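You operate a simulated robot arm through the tools that you are given. There is no shell and no other tool. Be economical: measure what you need, move in short steps, check, and stop when the job is done.

Carry out the task below with a simulated robot arm. There is one attempt and no reset: what you move stays moved.

JOB
Put the purple filter on the blue sheet on the top of the mixing bench. Set the exit heat knob to 100. Open the green bench drawer, take the small grey can and put it inside and shut the drawer again. Open the glass door with the silver handle, take the purple tape roll on the top of the mixing bench and put it away on the empty space on the bottom shelf behind the glass doors and shut the door again. Turn the tension knob to 30. Fetch the grey chuck jaw and set it on the grey sheet. Take the core labelled "cedar" from the top of the wooden bench and put it on the top shelf of the green rack. Fetch the blue-banded core from the top of the wooden bench and stand it on top of the grey roll on the top of the wooden table. Take the short blue roll on the top of the wooden bench and put it away on the low shelf of the core bench. Do these in any order. Set down upright: purple filter, small grey can, blue-banded core, short blue roll. The exit heat knob goes to its stop.

Only the result counts: the job must be done as asked and must still hold three seconds after the hand-in. Knocking over, shifting, dropping, spilling or breaking anything else fails it. Flat cloth is picked up by pressing the open fingertips on it (5 to 10 N) and closing them slowly along it; thin cloth reads only 2 to 8 mm in the jaws.

ROBOT AND FRAMES
A 6-joint arm with a two-finger parallel gripper on a trunk, on a base that drives. Base frame: it is fixed to the floor where the robot stands at the start and does not move with it; the origin is under the middle of the robot, x ahead of it, y to its left, z up. Units: m, degrees, N and s.
With the tool pointing down near the work surface it reaches from about 0.38 to 0.88 m from the robot's upright axis, wherever it stands. Its first joint turns from -115.0 to 115.0 degrees. Places, roughly: blue sheet (11x15x1 cm) [-1.8, 1.1, 0.8]; blue-banded core (9x9x20 cm) [9.4, 8.3, 0.9]; core [9.5, 8.25, 1]; drawer [-1.7, -0.1, 0.6]; empty space on the bottom shelf behind the glass d [-1.8, 1.78, 1]; exit heat knob [0.6, 0.5, 1.1]; glass door with the silver handle [-1.7, 1.7, 1.5]; green bench drawer [-1.6, -0.1, 0.7]; grey chuck jaw (5x3x4 cm) [9.6, 8.1, 0.8]; grey roll [9.25, 5.75, 0.75]; grey sheet [9, 5.75, 0.75]; low shelf of the core bench [1.6, 8, 0.4]; purple filter [0.5, 0.25, 0.75]; purple tape roll (12x12x5 cm) [-1.8, -0.1, 0.8]; short blue roll (10x10x11 cm) [9.5, 8.6, 0.9]; small grey can (8x8x13 cm) [-1.6, -0.2, 0.9]; tension knob [5.6, 4.4, 0.9]; top shelf of the green rack [5.8, 10.5, 1.7]. Payload 3.43 kg.
Tool frame: the origin (TCP) lies between the finger pads and is the grasp point; the fingertips stand 0.034 m ahead of it; z points along the fingers, y is the line along which they close. Largest opening 0.128 m; finger width 0.024, thickness 0.012; the body of the gripper, 0.048 by 0.13 m, starts 0.096 m behind the TCP.
Orientation is told as [roll, pitch, yaw] about the base's x, y, z axes, in that order, counted from this pose: with the fingers straight down and closing along the base's y, the tool's x points along the base's -x, its y along +y and its z along -z.

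CONTROLS
- The arm moves only by the tool servo_tool. Its argument "commands" is a list of rows, each a list of 7 numbers: the shift along the tool's x, y, z in cm, then the turn, a rotation vector about the tool's x, y, z in rad, then the closure, from 0 (fully open) to 1 (shut). In form: [[dx, dy, dz, rx, ry, rz, hand], ...]. A call has 1 to 12 rows; each row is the pose to reach, as a shift and turn from the pose commanded when the call began, along the tool's axes at that moment. Rows are played at 5 a second. More than 0.05 m and 8.6 degrees between two rows, or a gripper value outside its range, and nothing of the call is played. Where a pose cannot be reached the arm comes as near as it can. A force on the tool above 40 N (or 10 N above the force at the start of the call, whichever is more), or a blocked arm, ends the call early, and 0.2 s more pass. The fingers move at their own pace (about 0.108 m/s each) and stop on an object; they squeeze with about 40 N. The grip force told is the motor's: it shows also when the fingers shut on nothing. Time passes only in rows, and 0.2 s behind the last, so rows that repeat a pose let the fingers close. The reply holds the time, the measured pose of the TCP, the force on the tool along the base axes, the opening and the grip force, in the units named above and with some noise, with the torque about the TCP (base axes, N m) and any sound that the robot's microphone picked up.
- Cameras (640 x 400 px; columns grow to the right, rows downward): "scene" is now at [-0.03, 0.138, 1.2985]; the picture's right is [-0.87, -0.49, 0.00], its down [-0.42, 0.75, -0.50] and it looks along [0.24, -0.44, -0.87] (base axes); focal length 214 px, centre (320, 200). "wrist" rides on the gripper at [0.076, -0.011, -0.16] in the tool frame; the picture's right is [0.15, 0.99, 0.00], its down [-0.88, 0.13, -0.46] and it looks along [-0.45, 0.07, 0.89] (tool axes); focal length 234 px, centre (320, 200). There is no depth. A picture from a camera that has moved, and an enlarged one, comes with that camera's place and axes in the base frame and with its lens.
- snapshot(camera): a new picture of that camera. It takes no simulated time.
- move_column(by): slides the trunk up (or, below 0, down) by that many m; the arm and the scene camera ride with it, the base frame stays. It gives what a move gives, with no picture.
- roll_base(legs): drives the robot by 1 to 6 legs, each [ahead, turn to the left] in m and degrees, along the robot's own axes; the way and the turn of a leg run together, so that a leg with both is an arc; at most 1.5 m and 180 degrees a leg. The arm and the cameras ride along, it lands a little off, and it stops where it bumps. It gives what a move gives.
- head_to(pan, tilt): turns the head with the scene camera to pan (to the left, within 103 degrees either way) and tilt (down, from -29 to 69), counted from straight ahead of the robot. It gives what a move gives.
- zoom(camera, box): a new picture of the part [left, top, right, bottom] of that camera's present view, enlarged. It takes no simulated time.
- sign_off(): hands the job in; it is judged then, once.

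Work in short steps. Places have to be worked out from the pictures, the camera data and where the tool is seen: move nearer, look again, correct. Check each grasp and each placing, and mend what went wrong. You have 525 turns and 308 pictures in all, those below and enlarged ones among them. Open the gripper and draw the arm clear of the work before you hand the job in, unless the task says otherwise; then end with one line.

The tools are called after "Emit:" as a command line: name --pt "numbers of a row" for each row, then --argument value for the rest, lists and objects as JSON in quotes. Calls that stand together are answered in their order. servo_tool: Moves the arm, as the interface text tells. Its arguments: {"type":"object","properties":{"commands":{"type":"array"}},"required":["commands"]} The other tools are called the same way: move_column (by) slides the trunk up or down; roll_base (legs) drives the base; head_to (pan, tilt) turns the head that bears the scene camera; snapshot (camera) takes a picture; zoom (camera, box) takes an enlarged picture of a part of a camera's view; sign_off () hands the job in.

At the start:

```text
t: 0.0
tool_pos: [0.3142, 0.5241, 1.1928]
tool_rot: [0.0, 0.0, -0.2]
wrist_force: [-0.3, -0.1, -0.2]
ft_torque: [0.01, 0.0, -0.02]
opening: 0.1282
finger_force: 0.0
trunk travel left (down, up): [-0.6, 0.19]
robot x, y, heading: [-0.0015, 0.002, 0.1]
head pan, tilt: [-60.6, 60.0]
```

scene: 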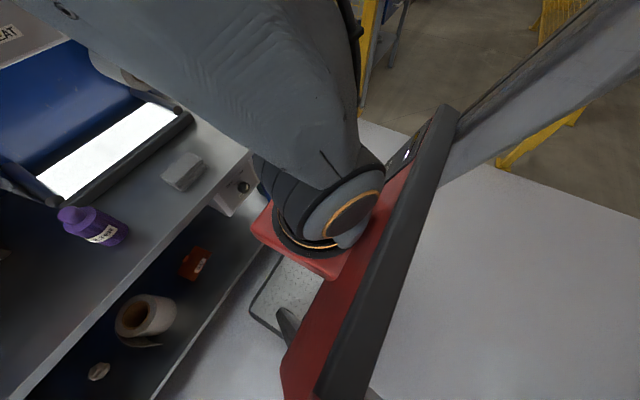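
wrist: 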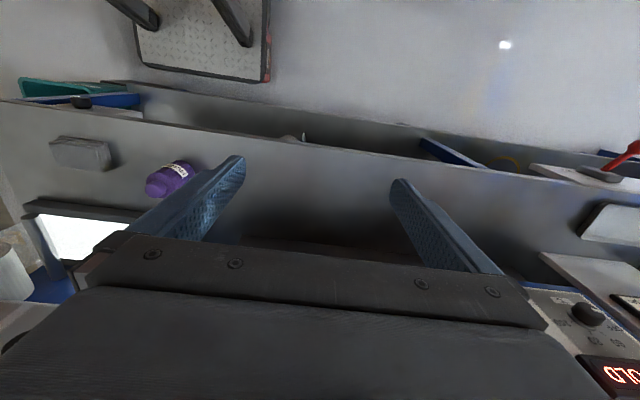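

I start by looking around from the initial pose, at the bench ahead with the filter and the exit heat knob.

Emit:
head_to --pan 20 --tilt 25

Emit:
snapshot --camera "scene"

```text
t: 1.5
tool_pos: [0.314, 0.5241, 1.1929]
tool_rot: [0.0, 0.0, 0.0]
wrist_force: [0.2, 0.7, 0.1]
ft_torque: [0.0, 0.0, -0.07]
opening: 0.128
finger_force: 0.0
trunk travel left (down, up): [-0.6, 0.19]
robot x, y, heading: [-0.002, -0.0023, 0.1]
head pan, tilt: [20.0, 25.0]
```

```text
305 pictures are left
camera scene: at [0.0239, 0.2275, 1.3486], right [0.34, -0.94, 0.0], down [-0.4, -0.14, -0.91], along [0.85, 0.31, -0.42], focal length 214 px, centre (320, 200)
```

scene: 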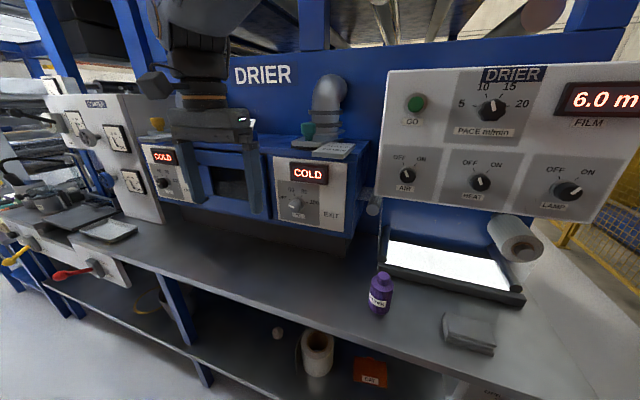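

The purple bottle lies where the purple filter is said to be; zooming on it and on the exit knob.

Emit:
zoom --camera "scene" --box '[340, 260, 420, 330]'

Emit:
zoom --camera "scene" --box '[260, 150, 360, 240]'

```text
5.71 times, centred on (380, 295) of scene
camera zoom: at [0.0239, 0.2275, 1.3486], right [0.34, -0.94, 0.0], down [-0.4, -0.14, -0.91], along [0.85, 0.31, -0.42], focal length 1226 px, centre (-23, -343)
```

zoom: 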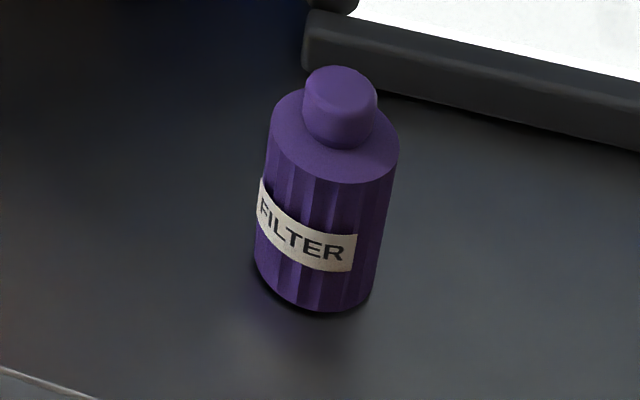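

```text
4.44 times, centred on (310, 195) of scene
camera zoom: at [0.0239, 0.2275, 1.3486], right [0.34, -0.94, 0.0], down [-0.4, -0.14, -0.91], along [0.85, 0.31, -0.42], focal length 953 px, centre (364, 222)
```

zoom: 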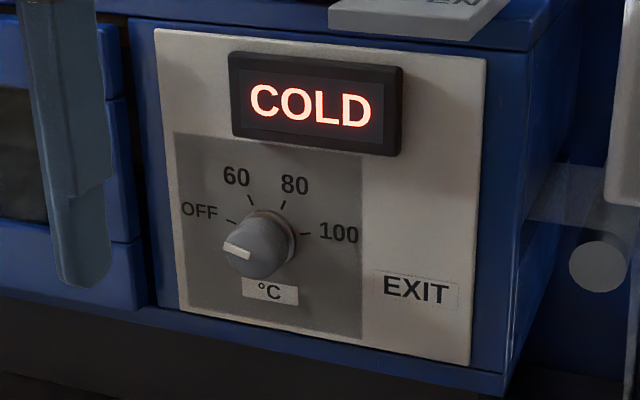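

The filter stands upright at about (0.55, 0.22); the exit knob is at OFF and must turn clockwise about 150°. I tip the tool to point at the panel while keeping it away from it.

Emit:
servo_tool --pt "-1 0 1 0 -0.14 0 0" --pt "-2 0 2 0 -0.28 0 0" --pt "-3 0 3 0 -0.42 0 0" --pt "-4 0 4 0 -0.56 0 0" --pt "-5 0 5 0 -0.7 0 0" --pt "-6 0 6 0 -0.84 0 0" --pt "-7 0 7 0 -0.98 0 0" --pt "-8 0 8 0 -1.12 0 0" --pt "-9 0 9 0 -1.26 0 0" --pt "-10 0 10 0 -1.4 0 0" --pt "-11 0 11 0 -1.54 0 0" --pt "-12 0 12 0 -1.5708 0 0"

Emit:
snapshot --camera "wrist"

Emit:
snapshot --camera "scene"

```text
t: 4.1
tool_pos: [0.4326, 0.5247, 1.0717]
tool_rot: [-149.9, -90.0, 150.1]
wrist_force: [0.5, -0.2, 0.0]
ft_torque: [-0.02, 0.02, 0.01]
opening: 0.1279
finger_force: 0.0
trunk travel left (down, up): [-0.6, 0.19]
robot x, y, heading: [0.0005, -0.0009, 0.0]
head pan, tilt: [20.0, 25.0]
```

```text
302 pictures are left
camera wrist: at [0.2733, 0.5139, 0.9971], right [0.0, 0.99, -0.15], down [-0.46, 0.13, 0.88], along [0.89, 0.07, 0.45], focal length 234 px, centre (320, 200)
```

wrist: 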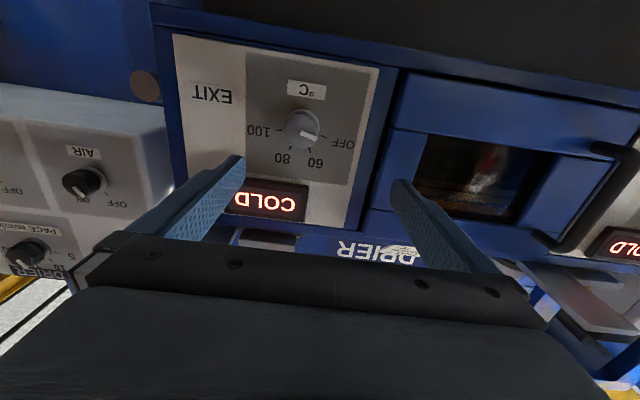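

```text
301 pictures are left
camera scene: at [0.0235, 0.228, 1.3485], right [0.35, -0.94, 0.0], down [-0.4, -0.15, -0.91], along [0.85, 0.32, -0.42], focal length 214 px, centre (320, 200)
```

scene: 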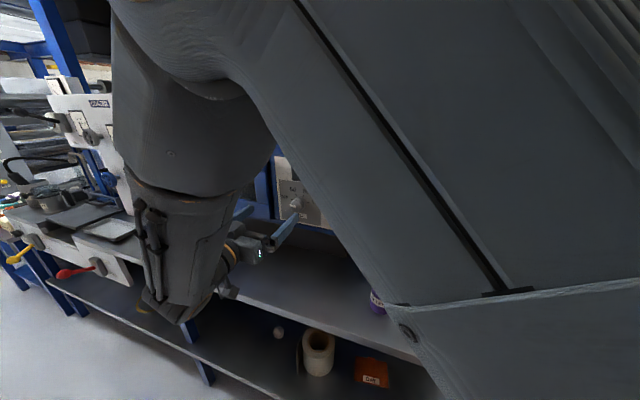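

Triangulating both views puts the knob at about (0.574, 0.500, 1.055). I turn the wrist back by 75°, partly close the fingers and line up.

Emit:
servo_tool --pt "0.2 -0.3 0 0 0 -0.145 0.1" --pt "0.4 -0.6 0 0 0 -0.29 0.2" --pt "0.6 -0.9 0 0 0 -0.435 0.3" --pt "0.8 -1.2 0 0 0 -0.58 0.35" --pt "1.0 -1.5 0 0 0 -0.725 0.35" --pt "1.2 -1.8 0 0 0 -0.87 0.35" --pt "1.4 -2.1 0 0 0 -1.015 0.35" --pt "1.6 -2.4 0 0 0 -1.16 0.35" --pt "1.7 -2.5 0 0 0 -1.305 0.35" --pt "1.7 -2.5 3 0 0 -1.305 0.35"

Emit:
snapshot --camera "wrist"

```text
t: 6.3
tool_pos: [0.4643, 0.4988, 1.0578]
tool_rot: [-90.0, -15.0, 90.0]
wrist_force: [-1.3, 0.8, 0.0]
ft_torque: [0.0, 0.03, -0.03]
opening: 0.0831
finger_force: 0.1
trunk travel left (down, up): [-0.6, 0.19]
robot x, y, heading: [-0.0023, 0.0013, 0.1]
head pan, tilt: [20.0, 25.0]
```

```text
300 pictures are left
camera wrist: at [0.3044, 0.4233, 1.0488], right [0.0, 0.12, -0.99], down [-0.46, 0.88, 0.1], along [0.89, 0.45, 0.05], focal length 234 px, centre (320, 200)
```

wrist: 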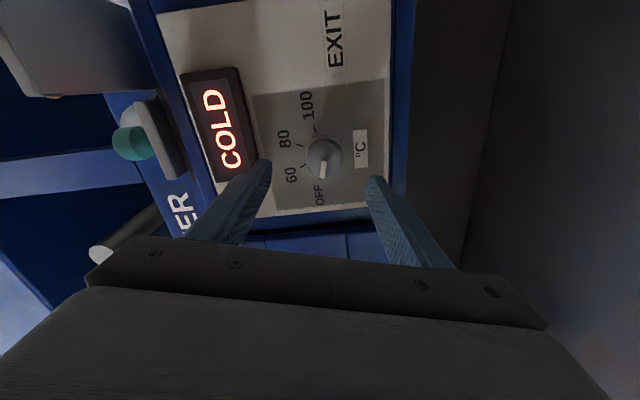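

Knob is centred between fingers; correct 3 mm and move in carefully.

Emit:
servo_tool --pt "0 0.3 3 0 0 0 0.35" --pt "0 0.3 5 0 0 0 0.35" --pt "0 0.3 6 0 0 0 0.35" --pt "0 0.3 6.8 0 0 0 0.35" --pt "0 0.3 7.4 0 0 0 0.35"

Emit:
snapshot --camera "wrist"

```text
t: 7.5
tool_pos: [0.5395, 0.499, 1.054]
tool_rot: [-90.0, -15.2, 90.0]
wrist_force: [-0.3, 0.0, 0.2]
ft_torque: [-0.01, 0.0, 0.0]
opening: 0.0831
finger_force: 0.1
trunk travel left (down, up): [-0.6, 0.19]
robot x, y, heading: [-0.0011, 0.0006, 0.3]
head pan, tilt: [20.0, 25.0]
```

```text
299 pictures are left
camera wrist: at [0.3789, 0.4234, 1.0455], right [0.0, 0.12, -0.99], down [-0.46, 0.88, 0.11], along [0.89, 0.45, 0.05], focal length 234 px, centre (320, 200)
```

wrist: 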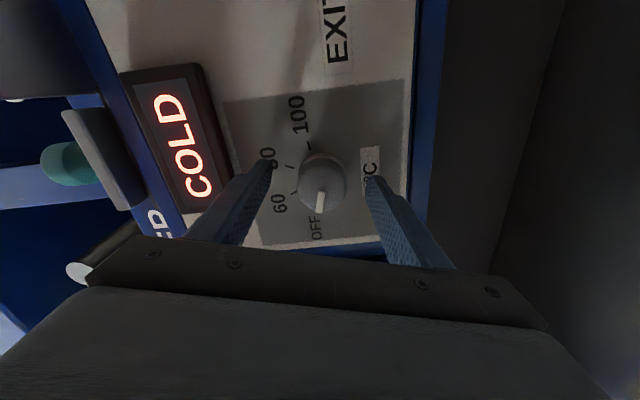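

The fingertips seem to straddle the knob; close gently and look.

Emit:
servo_tool --pt "0 0 0.3 0 0 0 0.5" --pt "0 0 0.3 0 0 0 0.7" --pt "0 0 0.3 0 0 0 1" --pt "0 0 0.3 0 0 0 1" --pt "0 0 0.3 0 0 0 1"

Emit:
zoom --camera "wrist" --box '[220, 80, 420, 260]'

```text
t: 8.7
tool_pos: [0.5414, 0.4998, 1.0525]
tool_rot: [-89.8, -15.1, 90.0]
wrist_force: [-0.1, 1.2, -15.4]
ft_torque: [0.0, -0.03, 0.61]
opening: 0.0416
finger_force: 44.7
trunk travel left (down, up): [-0.6, 0.19]
robot x, y, heading: [-0.0018, -0.0015, 0.2]
head pan, tilt: [20.0, 25.0]
```

```text
2.22 times, centred on (320, 170) of wrist
camera zoom: at [0.3818, 0.4238, 1.0443], right [0.0, 0.12, -0.99], down [-0.46, 0.88, 0.1], along [0.89, 0.45, 0.05], focal length 520 px, centre (320, 267)
```

zoom: 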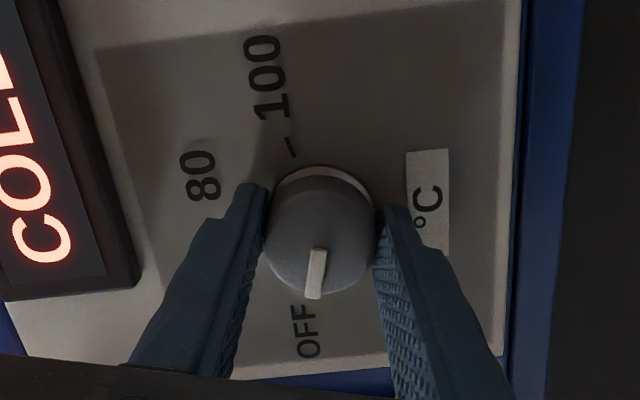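

Held (4.2 cm, slight lateral force from being high). Now turn clockwise the first 90°.

Emit:
servo_tool --pt "0 0.15 0.3 0 0 0 1" --pt "0 0.15 0.3 0 0 0.13 1" --pt "0 0.15 0.3 0 0 0.26 1" --pt "0 0.15 0.3 0 0 0.39 1" --pt "0 0.15 0.3 0 0 0.52 1" --pt "0 0.15 0.3 0 0 0.65 1" --pt "0 0.15 0.3 0 0 0.78 1" --pt "0 0.15 0.3 0 0 0.91 1" --pt "0 0.15 0.3 0 0 1.04 1" --pt "0 0.15 0.3 0 0 1.17 1" --pt "0 0.15 0.3 0 0 1.3 1"

Emit:
snapshot --camera "wrist"

```text
t: 11.1
tool_pos: [0.5427, 0.4995, 1.052]
tool_rot: [-87.5, -89.8, 87.4]
wrist_force: [-32.0, -7.4, -19.9]
ft_torque: [0.0, 0.06, -0.13]
opening: 0.0417
finger_force: 45.3
trunk travel left (down, up): [-0.6, 0.19]
robot x, y, heading: [0.0016, -0.0002, -0.2]
head pan, tilt: [20.0, 25.0]
```

```text
297 pictures are left
camera wrist: at [0.3827, 0.489, 0.977], right [0.0, 0.99, -0.15], down [-0.46, 0.13, 0.88], along [0.89, 0.07, 0.45], focal length 234 px, centre (320, 200)
```

wrist: 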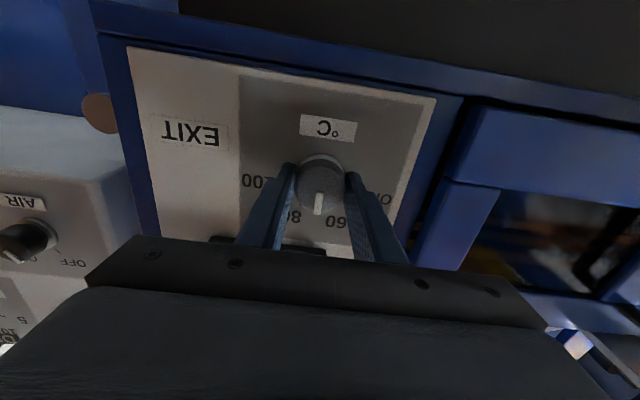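

Turned to the middle, pointer up. Ease the push and turn the remaining 75°.

Emit:
servo_tool --pt "0.15 0 -0.4 0 0 0 1" --pt "0.15 0 -0.4 0 0 0.13 1" --pt "0.15 0 -0.4 0 0 0.26 1" --pt "0.15 0 -0.4 0 0 0.39 1" --pt "0.15 0 -0.4 0 0 0.52 1" --pt "0.15 0 -0.4 0 0 0.65 1" --pt "0.15 0 -0.4 0 0 0.78 1" --pt "0.15 0 -0.4 0 0 0.91 1" --pt "0.15 0 -0.4 0 0 1.04 1" --pt "0.15 0 -0.4 0 0 1.17 1" --pt "0.15 0 -0.4 0 0 1.3 1" --pt "0.15 0 -0.4 0 0 1.37 1"

Emit:
snapshot --camera "wrist"

```text
t: 12.3
tool_pos: [0.5423, 0.4993, 1.0526]
tool_rot: [87.1, -66.3, -89.0]
wrist_force: [0.7, -10.1, -1.6]
ft_torque: [-0.04, -1.19, 0.29]
opening: 0.0424
finger_force: 45.1
out of reach, approached as far as the arm can: row 5
trunk travel left (down, up): [-0.6, 0.19]
robot x, y, heading: [-0.0008, -0.0024, -0.4]
head pan, tilt: [20.0, 25.0]
stopped in row 5: the force on the tool passed its limit at 88 N (the readings are from after the stop); the commanded pose is now the measured one
```

```text
296 pictures are left
camera wrist: at [0.382, 0.5254, 0.9831], right [0.03, 0.96, 0.26], down [-0.45, -0.22, 0.87], along [0.89, -0.14, 0.42], focal length 234 px, centre (320, 200)
```

wrist: 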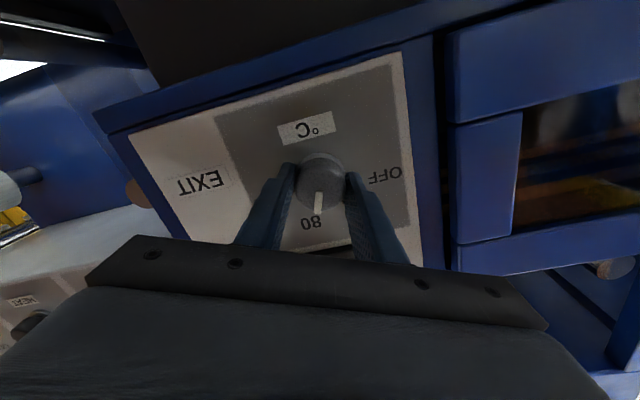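

Wrist range ends near +24°. Release, rotate the open hand back by 63°, regrip.

Emit:
servo_tool --pt "0 0 0 0 0 0 0.35" --pt "0 0 0 0 0 0 0.35" --pt "0 0 0 0 0 -0.14 0.35" --pt "0 0 0 0 0 -0.28 0.35" --pt "0 0 0 0 0 -0.42 0.35" --pt "0 0 0 0 0 -0.56 0.35" --pt "0 0 0 0 0 -0.7 0.35" --pt "0 0 0 0 0 -0.84 0.35" --pt "0 0 0 0 0 -0.98 0.35" --pt "0 0 0 0 0 -1.1 0.35"

Emit:
snapshot --camera "wrist"

```text
t: 14.5
tool_pos: [0.543, 0.5018, 1.0519]
tool_rot: [-88.2, -50.6, 87.1]
wrist_force: [0.2, -0.9, 0.4]
ft_torque: [0.01, 0.03, -0.01]
opening: 0.0833
finger_force: 0.0
trunk travel left (down, up): [-0.6, 0.19]
robot x, y, heading: [-0.0001, -0.0013, -0.1]
head pan, tilt: [20.0, 25.0]
```

```text
295 pictures are left
camera wrist: at [0.3804, 0.4495, 1.0057], right [0.0, 0.67, -0.74], down [-0.43, 0.67, 0.61], along [0.9, 0.32, 0.29], focal length 234 px, centre (320, 200)
```

wrist: 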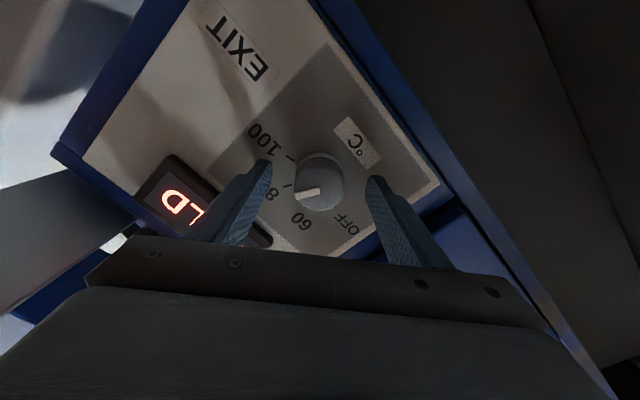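

Close again and turn the remaining ~52° plus a little, until the stop is felt.

Emit:
servo_tool --pt "0.13 -0.15 0 0 0 0 0.7" --pt "0.13 -0.15 0 0 0 0 1" --pt "0.13 -0.15 0 0 0 0 1" --pt "0.13 -0.15 0 0 0 0.13 1" --pt "0.13 -0.15 0 0 0 0.26 1" --pt "0.13 -0.15 0 0 0 0.39 1" --pt "0.13 -0.15 0 0 0 0.52 1" --pt "0.13 -0.15 0 0 0 0.65 1" --pt "0.13 -0.15 0 0 0 0.78 1" --pt "0.13 -0.15 0 0 0 0.91 1" --pt "0.13 -0.15 0 0 0 0.98 1"

Emit:
snapshot --camera "wrist"

```text
t: 16.9
tool_pos: [0.5439, 0.5, 1.0538]
tool_rot: [86.7, -72.9, -88.2]
wrist_force: [2.8, 4.8, -0.3]
ft_torque: [-1.05, -0.07, 1.18]
opening: 0.0421
finger_force: 44.3
trunk travel left (down, up): [-0.6, 0.19]
robot x, y, heading: [0.0007, -0.0017, -0.3]
head pan, tilt: [20.0, 25.0]
```

```text
294 pictures are left
camera wrist: at [0.3817, 0.5161, 0.9816], right [0.03, 0.99, 0.15], down [-0.44, -0.12, 0.89], along [0.9, -0.09, 0.43], focal length 234 px, centre (320, 200)
```

wrist: 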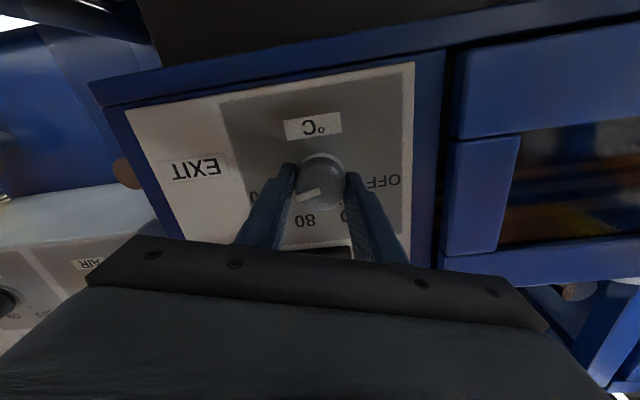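

Resisting torque of 1 N·m suggests the stop. Release, back off and look.

Emit:
servo_tool --pt "0 0 0 0 0 0 0.35" --pt "0 0 0 0 0 0 0.35" --pt "0 0 -3 0 0 0 0.35" --pt "0 0 -7 0 0 0 0.35"

Emit:
zoom --camera "wrist" --box '[160, 40, 460, 230]'

```text
t: 17.9
tool_pos: [0.4706, 0.5002, 1.0513]
tool_rot: [85.9, -73.1, -87.6]
wrist_force: [0.6, 0.5, 0.2]
ft_torque: [-0.04, 0.0, 0.01]
opening: 0.0833
finger_force: 0.0
trunk travel left (down, up): [-0.6, 0.19]
robot x, y, heading: [0.0018, -0.0002, -0.1]
head pan, tilt: [20.0, 25.0]
```

```text
2.11 times, centred on (310, 135) of wrist
camera zoom: at [0.31, 0.5169, 0.9807], right [0.03, 0.99, 0.15], down [-0.44, -0.12, 0.89], along [0.9, -0.09, 0.43], focal length 493 px, centre (341, 337)
```

zoom: 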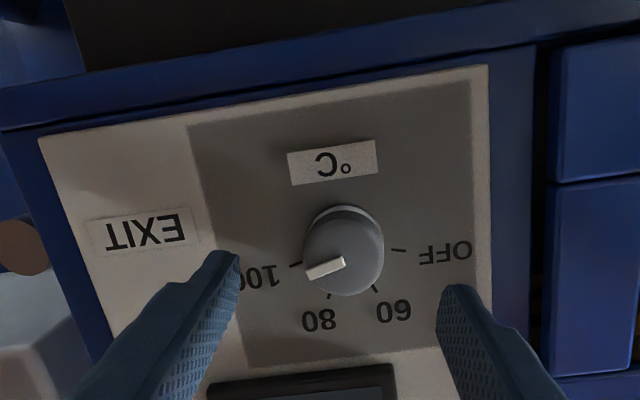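

Pointer appears on 100. I'll level the wrist and turn the tool back down, then check the display with the head.

Emit:
servo_tool --pt "0 0 -1 0 0 -0.15 0.2" --pt "0 0 -2 0 0 -0.295 0"

Emit:
servo_tool --pt "-1 0 -1 0 0.14 0 0" --pt "-2 0 -2 0 0.28 0 0" --pt "-3 0 -3 0 0.42 0 0" --pt "-4 0 -4 0 0.56 0 0" --pt "-5 0 -5 0 0.7 0 0" --pt "-6 0 -6 0 0.84 0 0" --pt "-7 0 -7 0 0.98 0 0" --pt "-8 0 -8 0 1.12 0 0" --pt "-9 0 -9 0 1.26 0 0" --pt "-10 0 -10 0 1.4 0 0" --pt "-11 0 -11 0 1.54 0 0" --pt "-12 0 -12 0 1.57 0 0"

Emit:
snapshot --camera "scene"

```text
t: 18.5
tool_pos: [0.4518, 0.5012, 1.0531]
tool_rot: [-8.1, -88.9, 6.8]
wrist_force: [-0.2, 0.0, 0.1]
ft_torque: [0.01, -0.02, -0.01]
opening: 0.128
finger_force: 0.1
trunk travel left (down, up): [-0.6, 0.19]
robot x, y, heading: [-0.0016, -0.0039, 0.0]
head pan, tilt: [20.0, 25.0]
```

```text
t: 21.1
tool_pos: [0.335, 0.505, 1.1764]
tool_rot: [0.0, 1.2, -1.4]
wrist_force: [-0.5, 0.4, 0.6]
ft_torque: [0.01, 0.0, 0.01]
opening: 0.1279
finger_force: 0.1
trunk travel left (down, up): [-0.6, 0.19]
robot x, y, heading: [-0.0006, -0.0011, -0.2]
head pan, tilt: [20.0, 25.0]
```

```text
292 pictures are left
camera scene: at [0.0247, 0.2275, 1.3486], right [0.34, -0.94, 0.0], down [-0.4, -0.14, -0.91], along [0.85, 0.31, -0.42], focal length 214 px, centre (320, 200)
```

scene: 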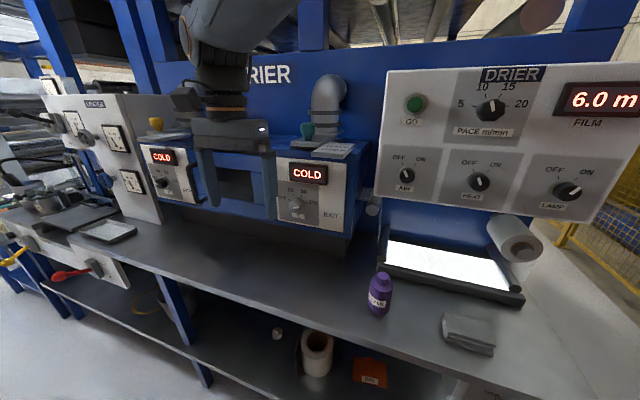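

Zoom to check the knob marker.

Emit:
zoom --camera "scene" --box '[270, 155, 350, 235]'

```text
5.00 times, centred on (310, 195) of scene
camera zoom: at [0.0247, 0.2275, 1.3486], right [0.34, -0.94, 0.0], down [-0.4, -0.14, -0.91], along [0.85, 0.31, -0.42], focal length 1072 px, centre (370, 225)
```

zoom: 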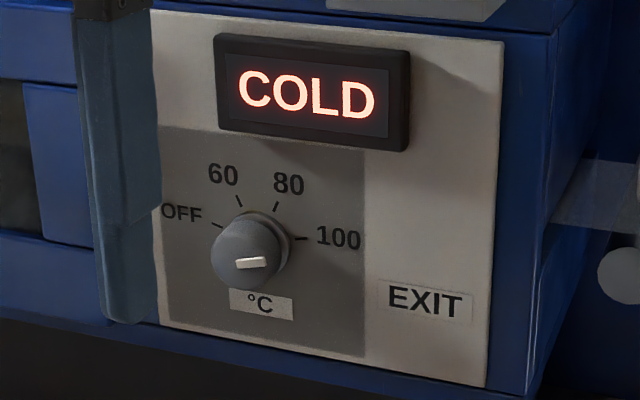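

The marker looks a few degrees short of 100; I'll regrip and press it against the stop to be sure.

Emit:
servo_tool --pt "-1 0 1 0 -0.14 0 0" --pt "-2 0 2 0 -0.28 0 0" --pt "-3 0 3 0 -0.42 0 0.3" --pt "-4 0 4 0 -0.56 0 0.35" --pt "-5 0 5 0 -0.7 0 0.35" --pt "-6 0 6 0 -0.84 0 0.35" --pt "-7 0 7 0 -0.98 0 0.35" --pt "-8 0 8 0 -1.12 0 0.35" --pt "-9 0 9 0 -1.26 0 0.35" --pt "-10 0 10 0 -1.4 0 0.35" --pt "-11 0 11 0 -1.54 0 0.35" --pt "-12 0 12 0 -1.5708 0 0.35"

Emit:
servo_tool --pt "0 -0.3 2 0 0 -0.14 0.35" --pt "0 -0.3 4 0 0 -0.28 0.35" --pt "0 -0.3 6 0 0 -0.4 0.35" --pt "0 -0.3 7.5 0 0 -0.5 0.35"

Emit:
snapshot --camera "wrist"

```text
t: 23.7
tool_pos: [0.4526, 0.502, 1.0545]
tool_rot: [-5.0, -89.0, 3.7]
wrist_force: [-0.1, 0.0, 0.8]
ft_torque: [-0.03, 0.04, 0.0]
opening: 0.0835
finger_force: 0.1
trunk travel left (down, up): [-0.6, 0.19]
robot x, y, heading: [0.0009, 0.0007, -0.2]
head pan, tilt: [20.0, 25.0]
```

```text
t: 24.7
tool_pos: [0.5268, 0.4965, 1.0533]
tool_rot: [-87.7, -61.1, 86.5]
wrist_force: [-0.4, 0.6, -0.7]
ft_torque: [0.0, -0.02, -0.01]
opening: 0.0832
finger_force: 0.0
trunk travel left (down, up): [-0.6, 0.19]
robot x, y, heading: [0.0011, 0.0005, 0.1]
head pan, tilt: [20.0, 25.0]
```

```text
290 pictures are left
camera wrist: at [0.3647, 0.4558, 0.9962], right [0.01, 0.8, -0.61], down [-0.43, 0.55, 0.72], along [0.9, 0.25, 0.35], focal length 234 px, centre (320, 200)
```

wrist: 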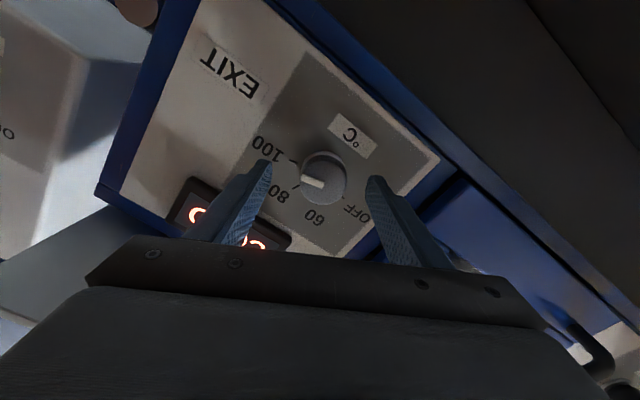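

Advance 1.5 cm, grip and turn up to +26°, reading the torque.

Emit:
servo_tool --pt "0 0 1.5 0 0 0 0.35" --pt "0 0 1.5 0 0 0 0.7" --pt "0 0 1.5 0 0 0 1" --pt "0 0 1.5 0 0 0 1" --pt "0 0 1.5 0 0 0 1"

Emit:
servo_tool --pt "0 0 0 0 0 0.04 1" --pt "0 0 0 0 0 0.08 1"

Emit:
servo_tool --pt "0 0 0 0 0 0.04 1" --pt "0 0 0 0 0 0.08 1"

Emit:
servo_tool --pt "0 0 0 0 0 0.08 1" --pt "0 0 0 0 0 0.16 1"

Emit:
snapshot --camera "wrist"

```text
t: 25.9
tool_pos: [0.5432, 0.4999, 1.0506]
tool_rot: [-87.6, -61.1, 86.6]
wrist_force: [9.2, 30.9, -11.5]
ft_torque: [-0.02, 0.54, 1.64]
opening: 0.0417
finger_force: 45.1
trunk travel left (down, up): [-0.6, 0.19]
robot x, y, heading: [-0.0007, -0.003, -0.1]
head pan, tilt: [20.0, 25.0]
```

```text
t: 26.5
tool_pos: [0.5424, 0.4997, 1.0489]
tool_rot: [-86.9, -65.6, 85.9]
wrist_force: [-2.4, 31.7, -18.1]
ft_torque: [-0.55, 0.41, 1.55]
opening: 0.042
finger_force: 45.3
trunk travel left (down, up): [-0.6, 0.19]
robot x, y, heading: [0.004, -0.0003, 0.2]
head pan, tilt: [20.0, 25.0]
```

```text
t: 27.1
tool_pos: [0.5409, 0.4986, 1.048]
tool_rot: [-85.6, -70.2, 84.6]
wrist_force: [-6.8, 28.9, -29.8]
ft_torque: [-0.63, 0.93, 1.31]
opening: 0.0414
finger_force: 45.0
trunk travel left (down, up): [-0.6, 0.19]
robot x, y, heading: [-0.0002, 0.0043, -0.5]
head pan, tilt: [20.0, 25.0]
```

```text
t: 27.7
tool_pos: [0.5419, 0.4985, 1.0502]
tool_rot: [-82.8, -79.6, 81.7]
wrist_force: [-5.8, 30.1, -22.5]
ft_torque: [-1.27, 1.07, 1.57]
opening: 0.0415
finger_force: 44.9
trunk travel left (down, up): [-0.6, 0.19]
robot x, y, heading: [0.0025, 0.0014, -0.2]
head pan, tilt: [20.0, 25.0]
```

```text
289 pictures are left
camera wrist: at [0.3804, 0.4793, 0.983], right [0.01, 0.95, -0.32], down [-0.43, 0.3, 0.85], along [0.9, 0.13, 0.41], focal length 234 px, centre (320, 200)
```

wrist: 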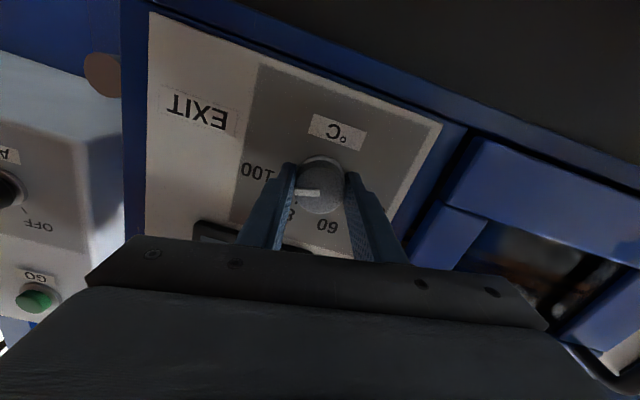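

Release and look at the marker again.

Emit:
servo_tool --pt "0 0 0 0 0 0 0.35" --pt "0 0 0 0 0 0 0.35" --pt "0 0 -3 0 0 0 0.35" --pt "0 0 -7 0 0 0 0.35"

Emit:
zoom --camera "wrist" --box '[240, 60, 400, 200]'

```text
t: 28.7
tool_pos: [0.4733, 0.4978, 1.0541]
tool_rot: [-83.9, -79.6, 82.5]
wrist_force: [-0.3, -0.1, -0.4]
ft_torque: [0.0, -0.04, -0.04]
opening: 0.0832
finger_force: 0.2
trunk travel left (down, up): [-0.6, 0.19]
robot x, y, heading: [-0.0001, 0.0026, -0.3]
head pan, tilt: [20.0, 25.0]
```

```text
2.86 times, centred on (320, 130) of wrist
camera zoom: at [0.3109, 0.4792, 0.9861], right [0.02, 0.95, -0.32], down [-0.43, 0.3, 0.85], along [0.9, 0.12, 0.41], focal length 669 px, centre (320, 400)
```

zoom: 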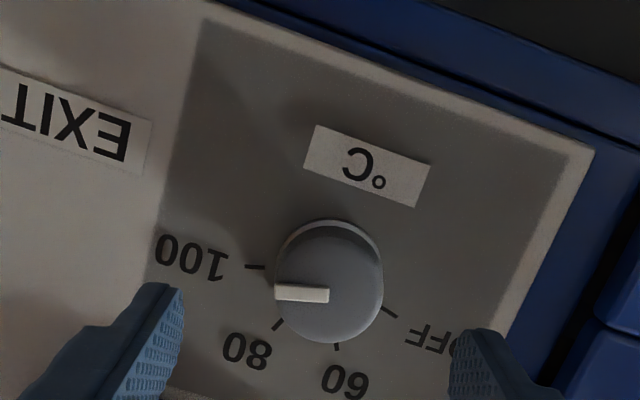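

The marker is now parallel to the 100 tick and resisted further turning: done. Return the tool to pointing down and move over toward the filter.

Emit:
servo_tool --pt "0 0 -1 0 0 0.1 0.2" --pt "0 0 -3 0 0 0.18 0"

Emit:
servo_tool --pt "-1 -1 -1 0 0.14 0 0" --pt "-2 -2 -2 0 0.28 0 0" --pt "-3 -3 -3 0 0.42 0 0" --pt "-4 -4 -3 0 0.56 0 0" --pt "-4 -6 -3 0 0.7 0 0" --pt "-4 -8 -3 0 0.84 0 0" --pt "-4 -11 -3 0 0.98 0 0" --pt "-4 -14 -3 0 1.12 0 0" --pt "-4 -17 -3 0 1.26 0 0" --pt "-4 -20 -3 0 1.4 0 0" --pt "-4 -23 -3 0 1.54 0 0" --pt "-4 -25 -3 0 1.57 0 0"

Emit:
snapshot --camera "wrist"

Emit:
snapshot --camera "scene"

```text
t: 29.3
tool_pos: [0.4417, 0.5015, 1.0544]
tool_rot: [-1.4, -88.9, 0.0]
wrist_force: [-0.1, 1.0, -0.7]
ft_torque: [0.01, 0.0, 0.03]
opening: 0.1279
finger_force: 0.0
trunk travel left (down, up): [-0.6, 0.19]
robot x, y, heading: [-0.0003, 0.0015, -0.1]
head pan, tilt: [20.0, 25.0]
```

```text
t: 31.9
tool_pos: [0.4063, 0.2509, 1.0942]
tool_rot: [0.0, 1.2, -1.4]
wrist_force: [0.0, 0.4, 0.1]
ft_torque: [-0.03, -0.03, 0.02]
opening: 0.1281
finger_force: 0.1
trunk travel left (down, up): [-0.6, 0.19]
robot x, y, heading: [0.0028, 0.0011, -0.1]
head pan, tilt: [20.0, 25.0]
```

```text
287 pictures are left
camera wrist: at [0.3331, 0.2419, 1.2571], right [-0.12, 0.99, 0.0], down [0.89, 0.11, 0.44], along [0.43, 0.06, -0.9], focal length 234 px, centre (320, 200)
```

wrist: 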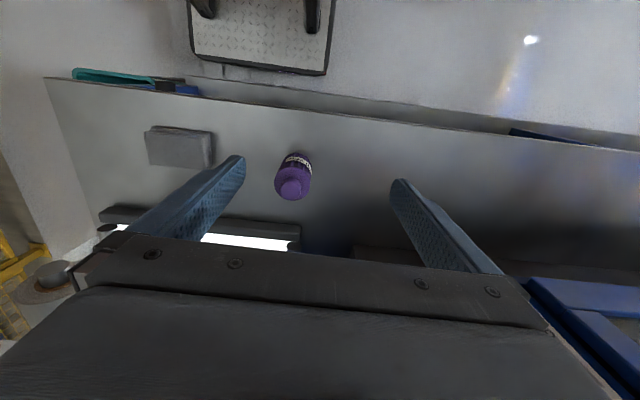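

```text
286 pictures are left
camera scene: at [0.0246, 0.228, 1.3486], right [0.34, -0.94, 0.0], down [-0.4, -0.14, -0.91], along [0.85, 0.31, -0.42], focal length 214 px, centre (320, 200)
```

scene: 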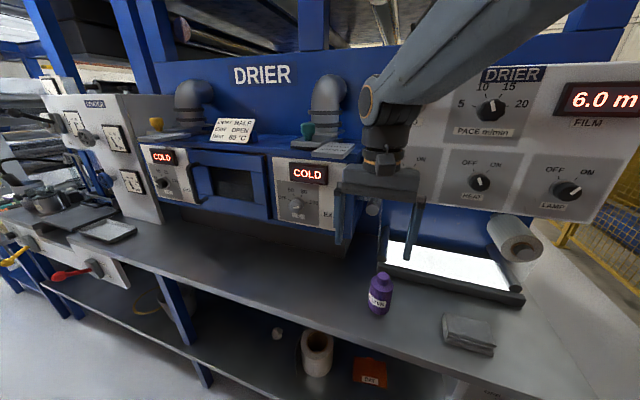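

Triangulated: filter axis at about (0.468, 0.219), top at 0.947, bench ≈0.815. I move above it and lower in two stages.

Emit:
servo_tool --pt "-3 -1.6 2 0 0 0 0" --pt "-6.1 -3.2 5 0 0 0 0" --pt "-6.1 -3.2 9 0 0 0 0"

Emit:
snapshot --camera "wrist"

```text
t: 32.7
tool_pos: [0.4664, 0.2179, 1.0053]
tool_rot: [-0.1, 1.0, -1.3]
wrist_force: [-1.0, 0.2, -0.3]
ft_torque: [0.01, -0.05, -0.01]
opening: 0.128
finger_force: 0.1
trunk travel left (down, up): [-0.6, 0.19]
robot x, y, heading: [0.0029, -0.0004, -0.3]
head pan, tilt: [20.0, 25.0]
```

```text
285 pictures are left
camera wrist: at [0.393, 0.209, 1.1665], right [-0.12, 0.99, 0.0], down [0.89, 0.11, 0.44], along [0.44, 0.06, -0.9], focal length 234 px, centre (320, 200)
```

wrist: 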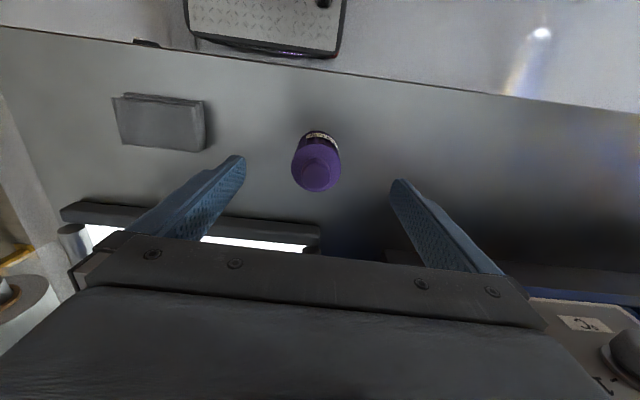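

Aligned; descend to z≈0.873 and grip.

Emit:
servo_tool --pt "-0.6 0 3 0 0 0 0" --pt "-0.6 0 6 0 0 0 0" --pt "-0.6 0 9 0 0 0 0" --pt "-0.6 0 11.5 0 0 0 0" --pt "-0.6 0 13.2 0 0 0 0" --pt "-0.6 0 13.2 0 0 0 0.5" --pt "-0.6 0 13.2 0 0 0 1" --pt "-0.6 0 13.2 0 0 0 1" --pt "-0.6 0 13.2 0 0 0 1"

Emit:
snapshot --camera "wrist"

Emit:
snapshot --camera "scene"

```text
t: 34.7
tool_pos: [0.4696, 0.2179, 0.8727]
tool_rot: [0.0, 1.0, -1.6]
wrist_force: [0.1, -0.1, 0.3]
ft_torque: [-0.01, 0.01, 0.04]
opening: 0.0545
finger_force: 39.7
trunk travel left (down, up): [-0.6, 0.19]
robot x, y, heading: [0.0022, 0.002, -0.4]
head pan, tilt: [20.0, 25.0]
```

```text
284 pictures are left
camera wrist: at [0.3963, 0.2094, 1.0351], right [-0.12, 0.99, 0.0], down [0.89, 0.11, 0.44], along [0.44, 0.05, -0.9], focal length 234 px, centre (320, 200)
```

wrist: 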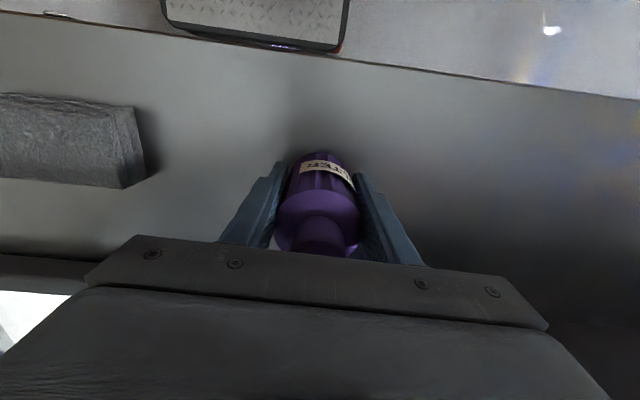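

```text
283 pictures are left
camera scene: at [0.0247, 0.2278, 1.3486], right [0.34, -0.94, 0.0], down [-0.4, -0.14, -0.91], along [0.85, 0.31, -0.42], focal length 214 px, centre (320, 200)
```

scene: 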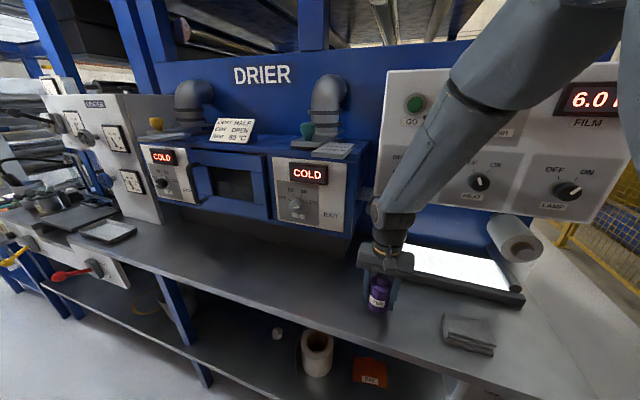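

Filter gripped (5.4 cm). Lift it 20 cm, draw in, and survey the way behind with the head.

Emit:
servo_tool --pt "0 0 -4 0 0 0 1" --pt "0 0 -8 0 0 0 1" --pt "1 0 -12 0 0 0 1" --pt "3 0 -16 0 0 0 1" --pt "5 0 -20 0 0 0 1" --pt "8 0 -24 0 0 0 1"

Emit:
head_to --pan 100 --tilt 25

Emit:
snapshot --camera "scene"

Emit:
head_to --pan -100 --tilt 25

Emit:
snapshot --camera "scene"

```text
t: 36.1
tool_pos: [0.3926, 0.2211, 1.1121]
tool_rot: [-0.1, 1.1, -1.5]
wrist_force: [0.9, 1.1, -1.0]
ft_torque: [0.0, 0.06, 0.01]
opening: 0.0544
finger_force: 39.8
trunk travel left (down, up): [-0.6, 0.19]
robot x, y, heading: [0.0018, -0.0031, 0.0]
head pan, tilt: [20.0, 25.0]
```

```text
t: 37.6
tool_pos: [0.3931, 0.2206, 1.1117]
tool_rot: [0.0, 1.1, -1.5]
wrist_force: [0.3, 0.4, -1.0]
ft_torque: [0.04, 0.01, -0.02]
opening: 0.0545
finger_force: 40.3
trunk travel left (down, up): [-0.6, 0.19]
robot x, y, heading: [0.0008, -0.0042, -0.1]
head pan, tilt: [100.0, 25.0]
```

```text
282 pictures are left
camera scene: at [-0.0776, 0.2873, 1.3486], right [0.99, 0.17, 0.0], down [0.07, -0.42, -0.91], along [-0.15, 0.89, -0.42], focal length 214 px, centre (320, 200)
```

scene: 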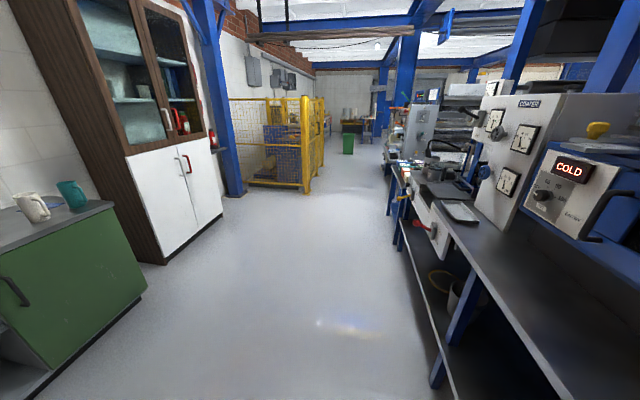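

```text
t: 40.5
tool_pos: [0.3933, 0.2199, 1.1127]
tool_rot: [-0.1, 1.1, -1.5]
wrist_force: [-0.6, -0.5, -1.3]
ft_torque: [0.01, 0.03, 0.01]
opening: 0.0544
finger_force: 40.5
trunk travel left (down, up): [-0.6, 0.19]
robot x, y, heading: [-0.001, -0.0002, -0.2]
head pan, tilt: [-100.0, 25.0]
```

```text
281 pictures are left
camera scene: at [-0.0782, 0.1058, 1.3487], right [-0.98, 0.18, 0.0], down [0.07, 0.42, -0.91], along [-0.16, -0.89, -0.42], focal length 214 px, centre (320, 200)
```

scene: 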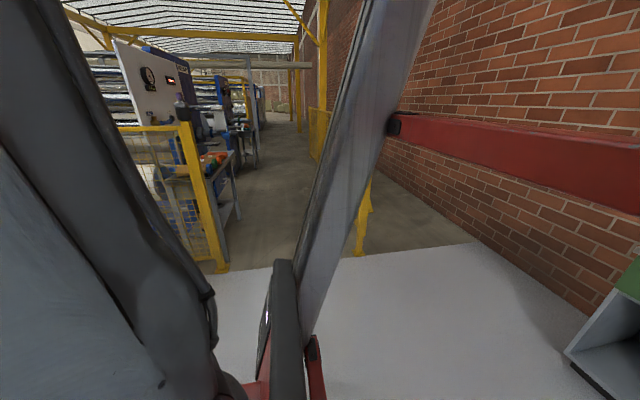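

The mixing bench (green) is behind me. Turn about 175° left in place with the arm drawn in, then look.

Emit:
roll_base --legs '[[0, 90], [0, 90]]'

Emit:
head_to --pan -25 --tilt 25

Emit:
snapshot --camera "scene"

Emit:
head_to --pan 20 --tilt 25

Emit:
snapshot --camera "scene"

```text
t: 48.5
tool_pos: [-0.3952, -0.2158, 1.1126]
tool_rot: [-0.1, 1.1, 177.8]
wrist_force: [-0.4, -0.2, -0.9]
ft_torque: [-0.04, -0.01, 0.02]
opening: 0.0546
finger_force: 40.4
trunk travel left (down, up): [-0.6, 0.19]
robot x, y, heading: [-0.0009, -0.0053, 179.0]
head pan, tilt: [-100.0, 25.0]
```

```text
t: 50.0
tool_pos: [-0.3966, -0.215, 1.1114]
tool_rot: [-0.1, 1.1, 177.8]
wrist_force: [-1.1, 0.1, -1.3]
ft_torque: [-0.03, -0.02, 0.05]
opening: 0.0546
finger_force: 40.1
trunk travel left (down, up): [-0.6, 0.19]
robot x, y, heading: [0.0005, -0.0044, 179.1]
head pan, tilt: [-25.0, 25.0]
```

```text
280 pictures are left
camera scene: at [-0.0265, -0.1585, 1.3487], right [0.44, 0.9, 0.0], down [0.38, -0.18, -0.91], along [-0.81, 0.4, -0.42], focal length 214 px, centre (320, 200)
```

scene: 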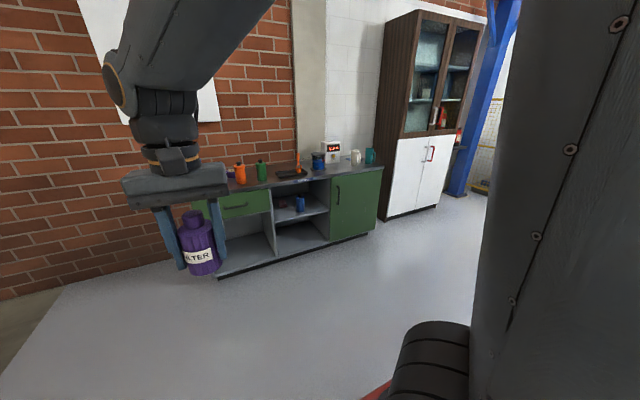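

```text
t: 51.1
tool_pos: [-0.3969, -0.2152, 1.1126]
tool_rot: [-0.1, 1.0, 177.7]
wrist_force: [-0.6, 0.2, -1.4]
ft_torque: [0.01, -0.01, 0.02]
opening: 0.0545
finger_force: 40.0
trunk travel left (down, up): [-0.6, 0.19]
robot x, y, heading: [0.0038, -0.004, 178.8]
head pan, tilt: [20.0, 25.0]
```

```text
279 pictures are left
camera scene: at [-0.0308, -0.2289, 1.3487], right [-0.33, 0.95, 0.0], down [0.4, 0.14, -0.91], along [-0.86, -0.3, -0.42], focal length 214 px, centre (320, 200)
```

scene: 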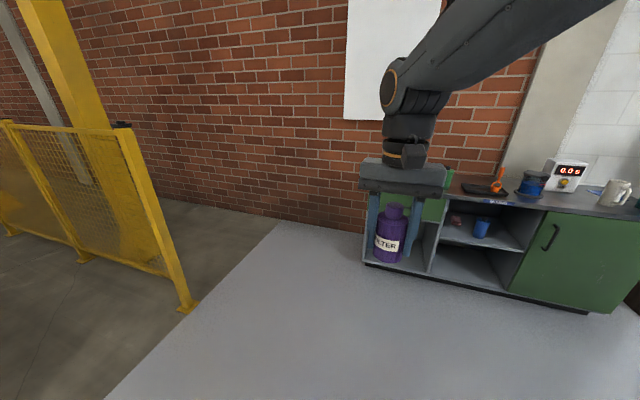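

Drive diagonally to stand in front of the blue sheet region, about (-0.85, 1.1), facing the bench.

Emit:
roll_base --legs '[[0, -51], [1.39, 0], [0, 52]]'

Emit:
head_to --pan -20 --tilt 35

Emit:
snapshot --camera "scene"

Emit:
snapshot --camera "wrist"

```text
t: 62.7
tool_pos: [-1.2542, 0.8778, 1.1127]
tool_rot: [0.0, 1.1, 179.0]
wrist_force: [0.4, 0.1, -1.3]
ft_torque: [0.02, -0.01, 0.03]
opening: 0.0544
finger_force: 40.1
trunk travel left (down, up): [-0.6, 0.19]
robot x, y, heading: [-0.8618, 1.1005, -179.8]
head pan, tilt: [20.0, 25.0]
```

```text
t: 63.8
tool_pos: [-1.2542, 0.8783, 1.112]
tool_rot: [-0.2, 1.0, 179.0]
wrist_force: [-0.5, -0.1, -1.0]
ft_torque: [0.02, -0.01, 0.0]
opening: 0.0547
finger_force: 39.6
trunk travel left (down, up): [-0.6, 0.19]
robot x, y, heading: [-0.8646, 1.097, -179.7]
head pan, tilt: [-20.0, 35.0]
```

```text
278 pictures are left
camera scene: at [-0.885, 0.9331, 1.3329], right [0.34, 0.94, 0.0], down [0.54, -0.19, -0.82], along [-0.77, 0.28, -0.57], focal length 214 px, centre (320, 200)
```

scene: 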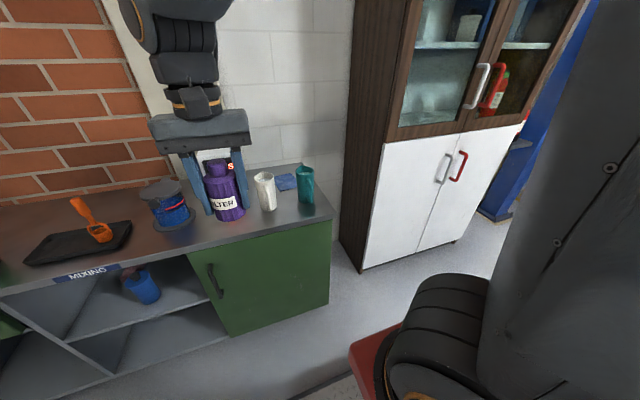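

```text
277 pictures are left
camera wrist: at [-1.1809, 0.8882, 1.2748], right [0.13, -0.99, 0.0], down [-0.89, -0.12, 0.44], along [-0.44, -0.06, -0.9], focal length 234 px, centre (320, 200)
```

wrist: 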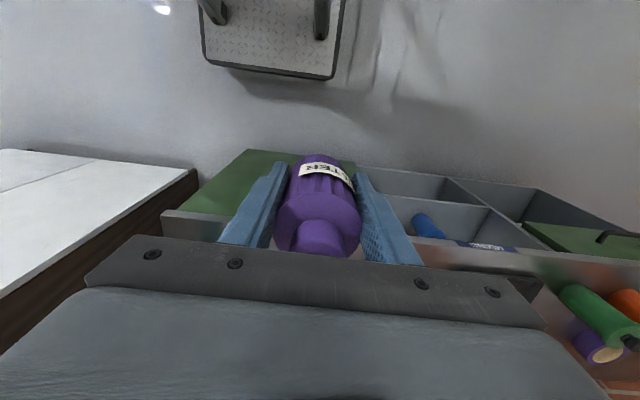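

The blue sheet is behind/between the white and teal mugs. Zoom for its outline.

Emit:
zoom --camera "scene" --box '[220, 140, 340, 230]'

```text
4.44 times, centred on (280, 185) of scene
camera zoom: at [-0.885, 0.9331, 1.3329], right [0.34, 0.94, 0.0], down [0.54, -0.19, -0.82], along [-0.77, 0.28, -0.57], focal length 953 px, centre (498, 267)
```

zoom: 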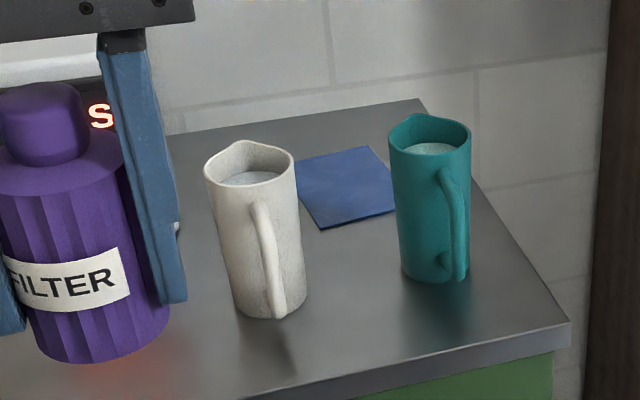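

Estimated sheet centre (-1.80, 1.095), bench top ≈0.807, mugs at (-1.60, 0.97) and (-1.60, 1.13). I need to get about 0.15 m nearer.

Emit:
roll_base --legs '[[0.15, 0]]'

Emit:
head_to --pan -25 --tilt 40

Emit:
snapshot --camera "scene"

```text
t: 65.2
tool_pos: [-1.4065, 0.8768, 1.1137]
tool_rot: [-0.1, 1.1, 179.1]
wrist_force: [-0.1, -0.2, -0.9]
ft_torque: [-0.01, 0.02, 0.01]
opening: 0.0546
finger_force: 39.8
trunk travel left (down, up): [-0.6, 0.19]
robot x, y, heading: [-1.0133, 1.0983, -179.5]
head pan, tilt: [-20.0, 35.0]
```

```text
t: 65.9
tool_pos: [-1.4063, 0.8755, 1.1127]
tool_rot: [-0.2, 1.0, 179.1]
wrist_force: [0.3, 0.3, -1.3]
ft_torque: [-0.07, -0.04, 0.0]
opening: 0.0546
finger_force: 39.5
trunk travel left (down, up): [-0.6, 0.19]
robot x, y, heading: [-1.0183, 1.0983, -179.7]
head pan, tilt: [-25.0, 40.0]
```

```text
275 pictures are left
camera scene: at [-1.0322, 0.9381, 1.3254], right [0.42, 0.91, 0.0], down [0.58, -0.27, -0.77], along [-0.7, 0.32, -0.64], focal length 214 px, centre (320, 200)
```

scene: 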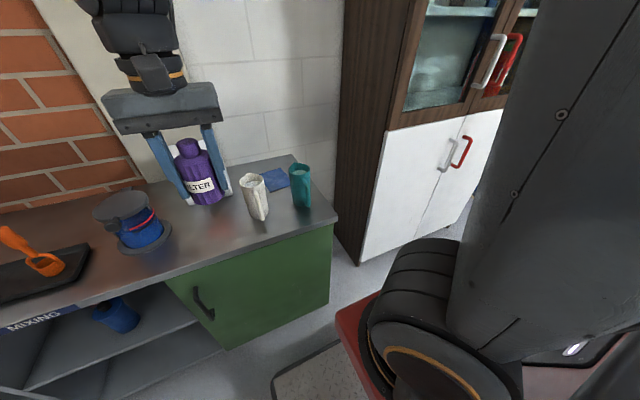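

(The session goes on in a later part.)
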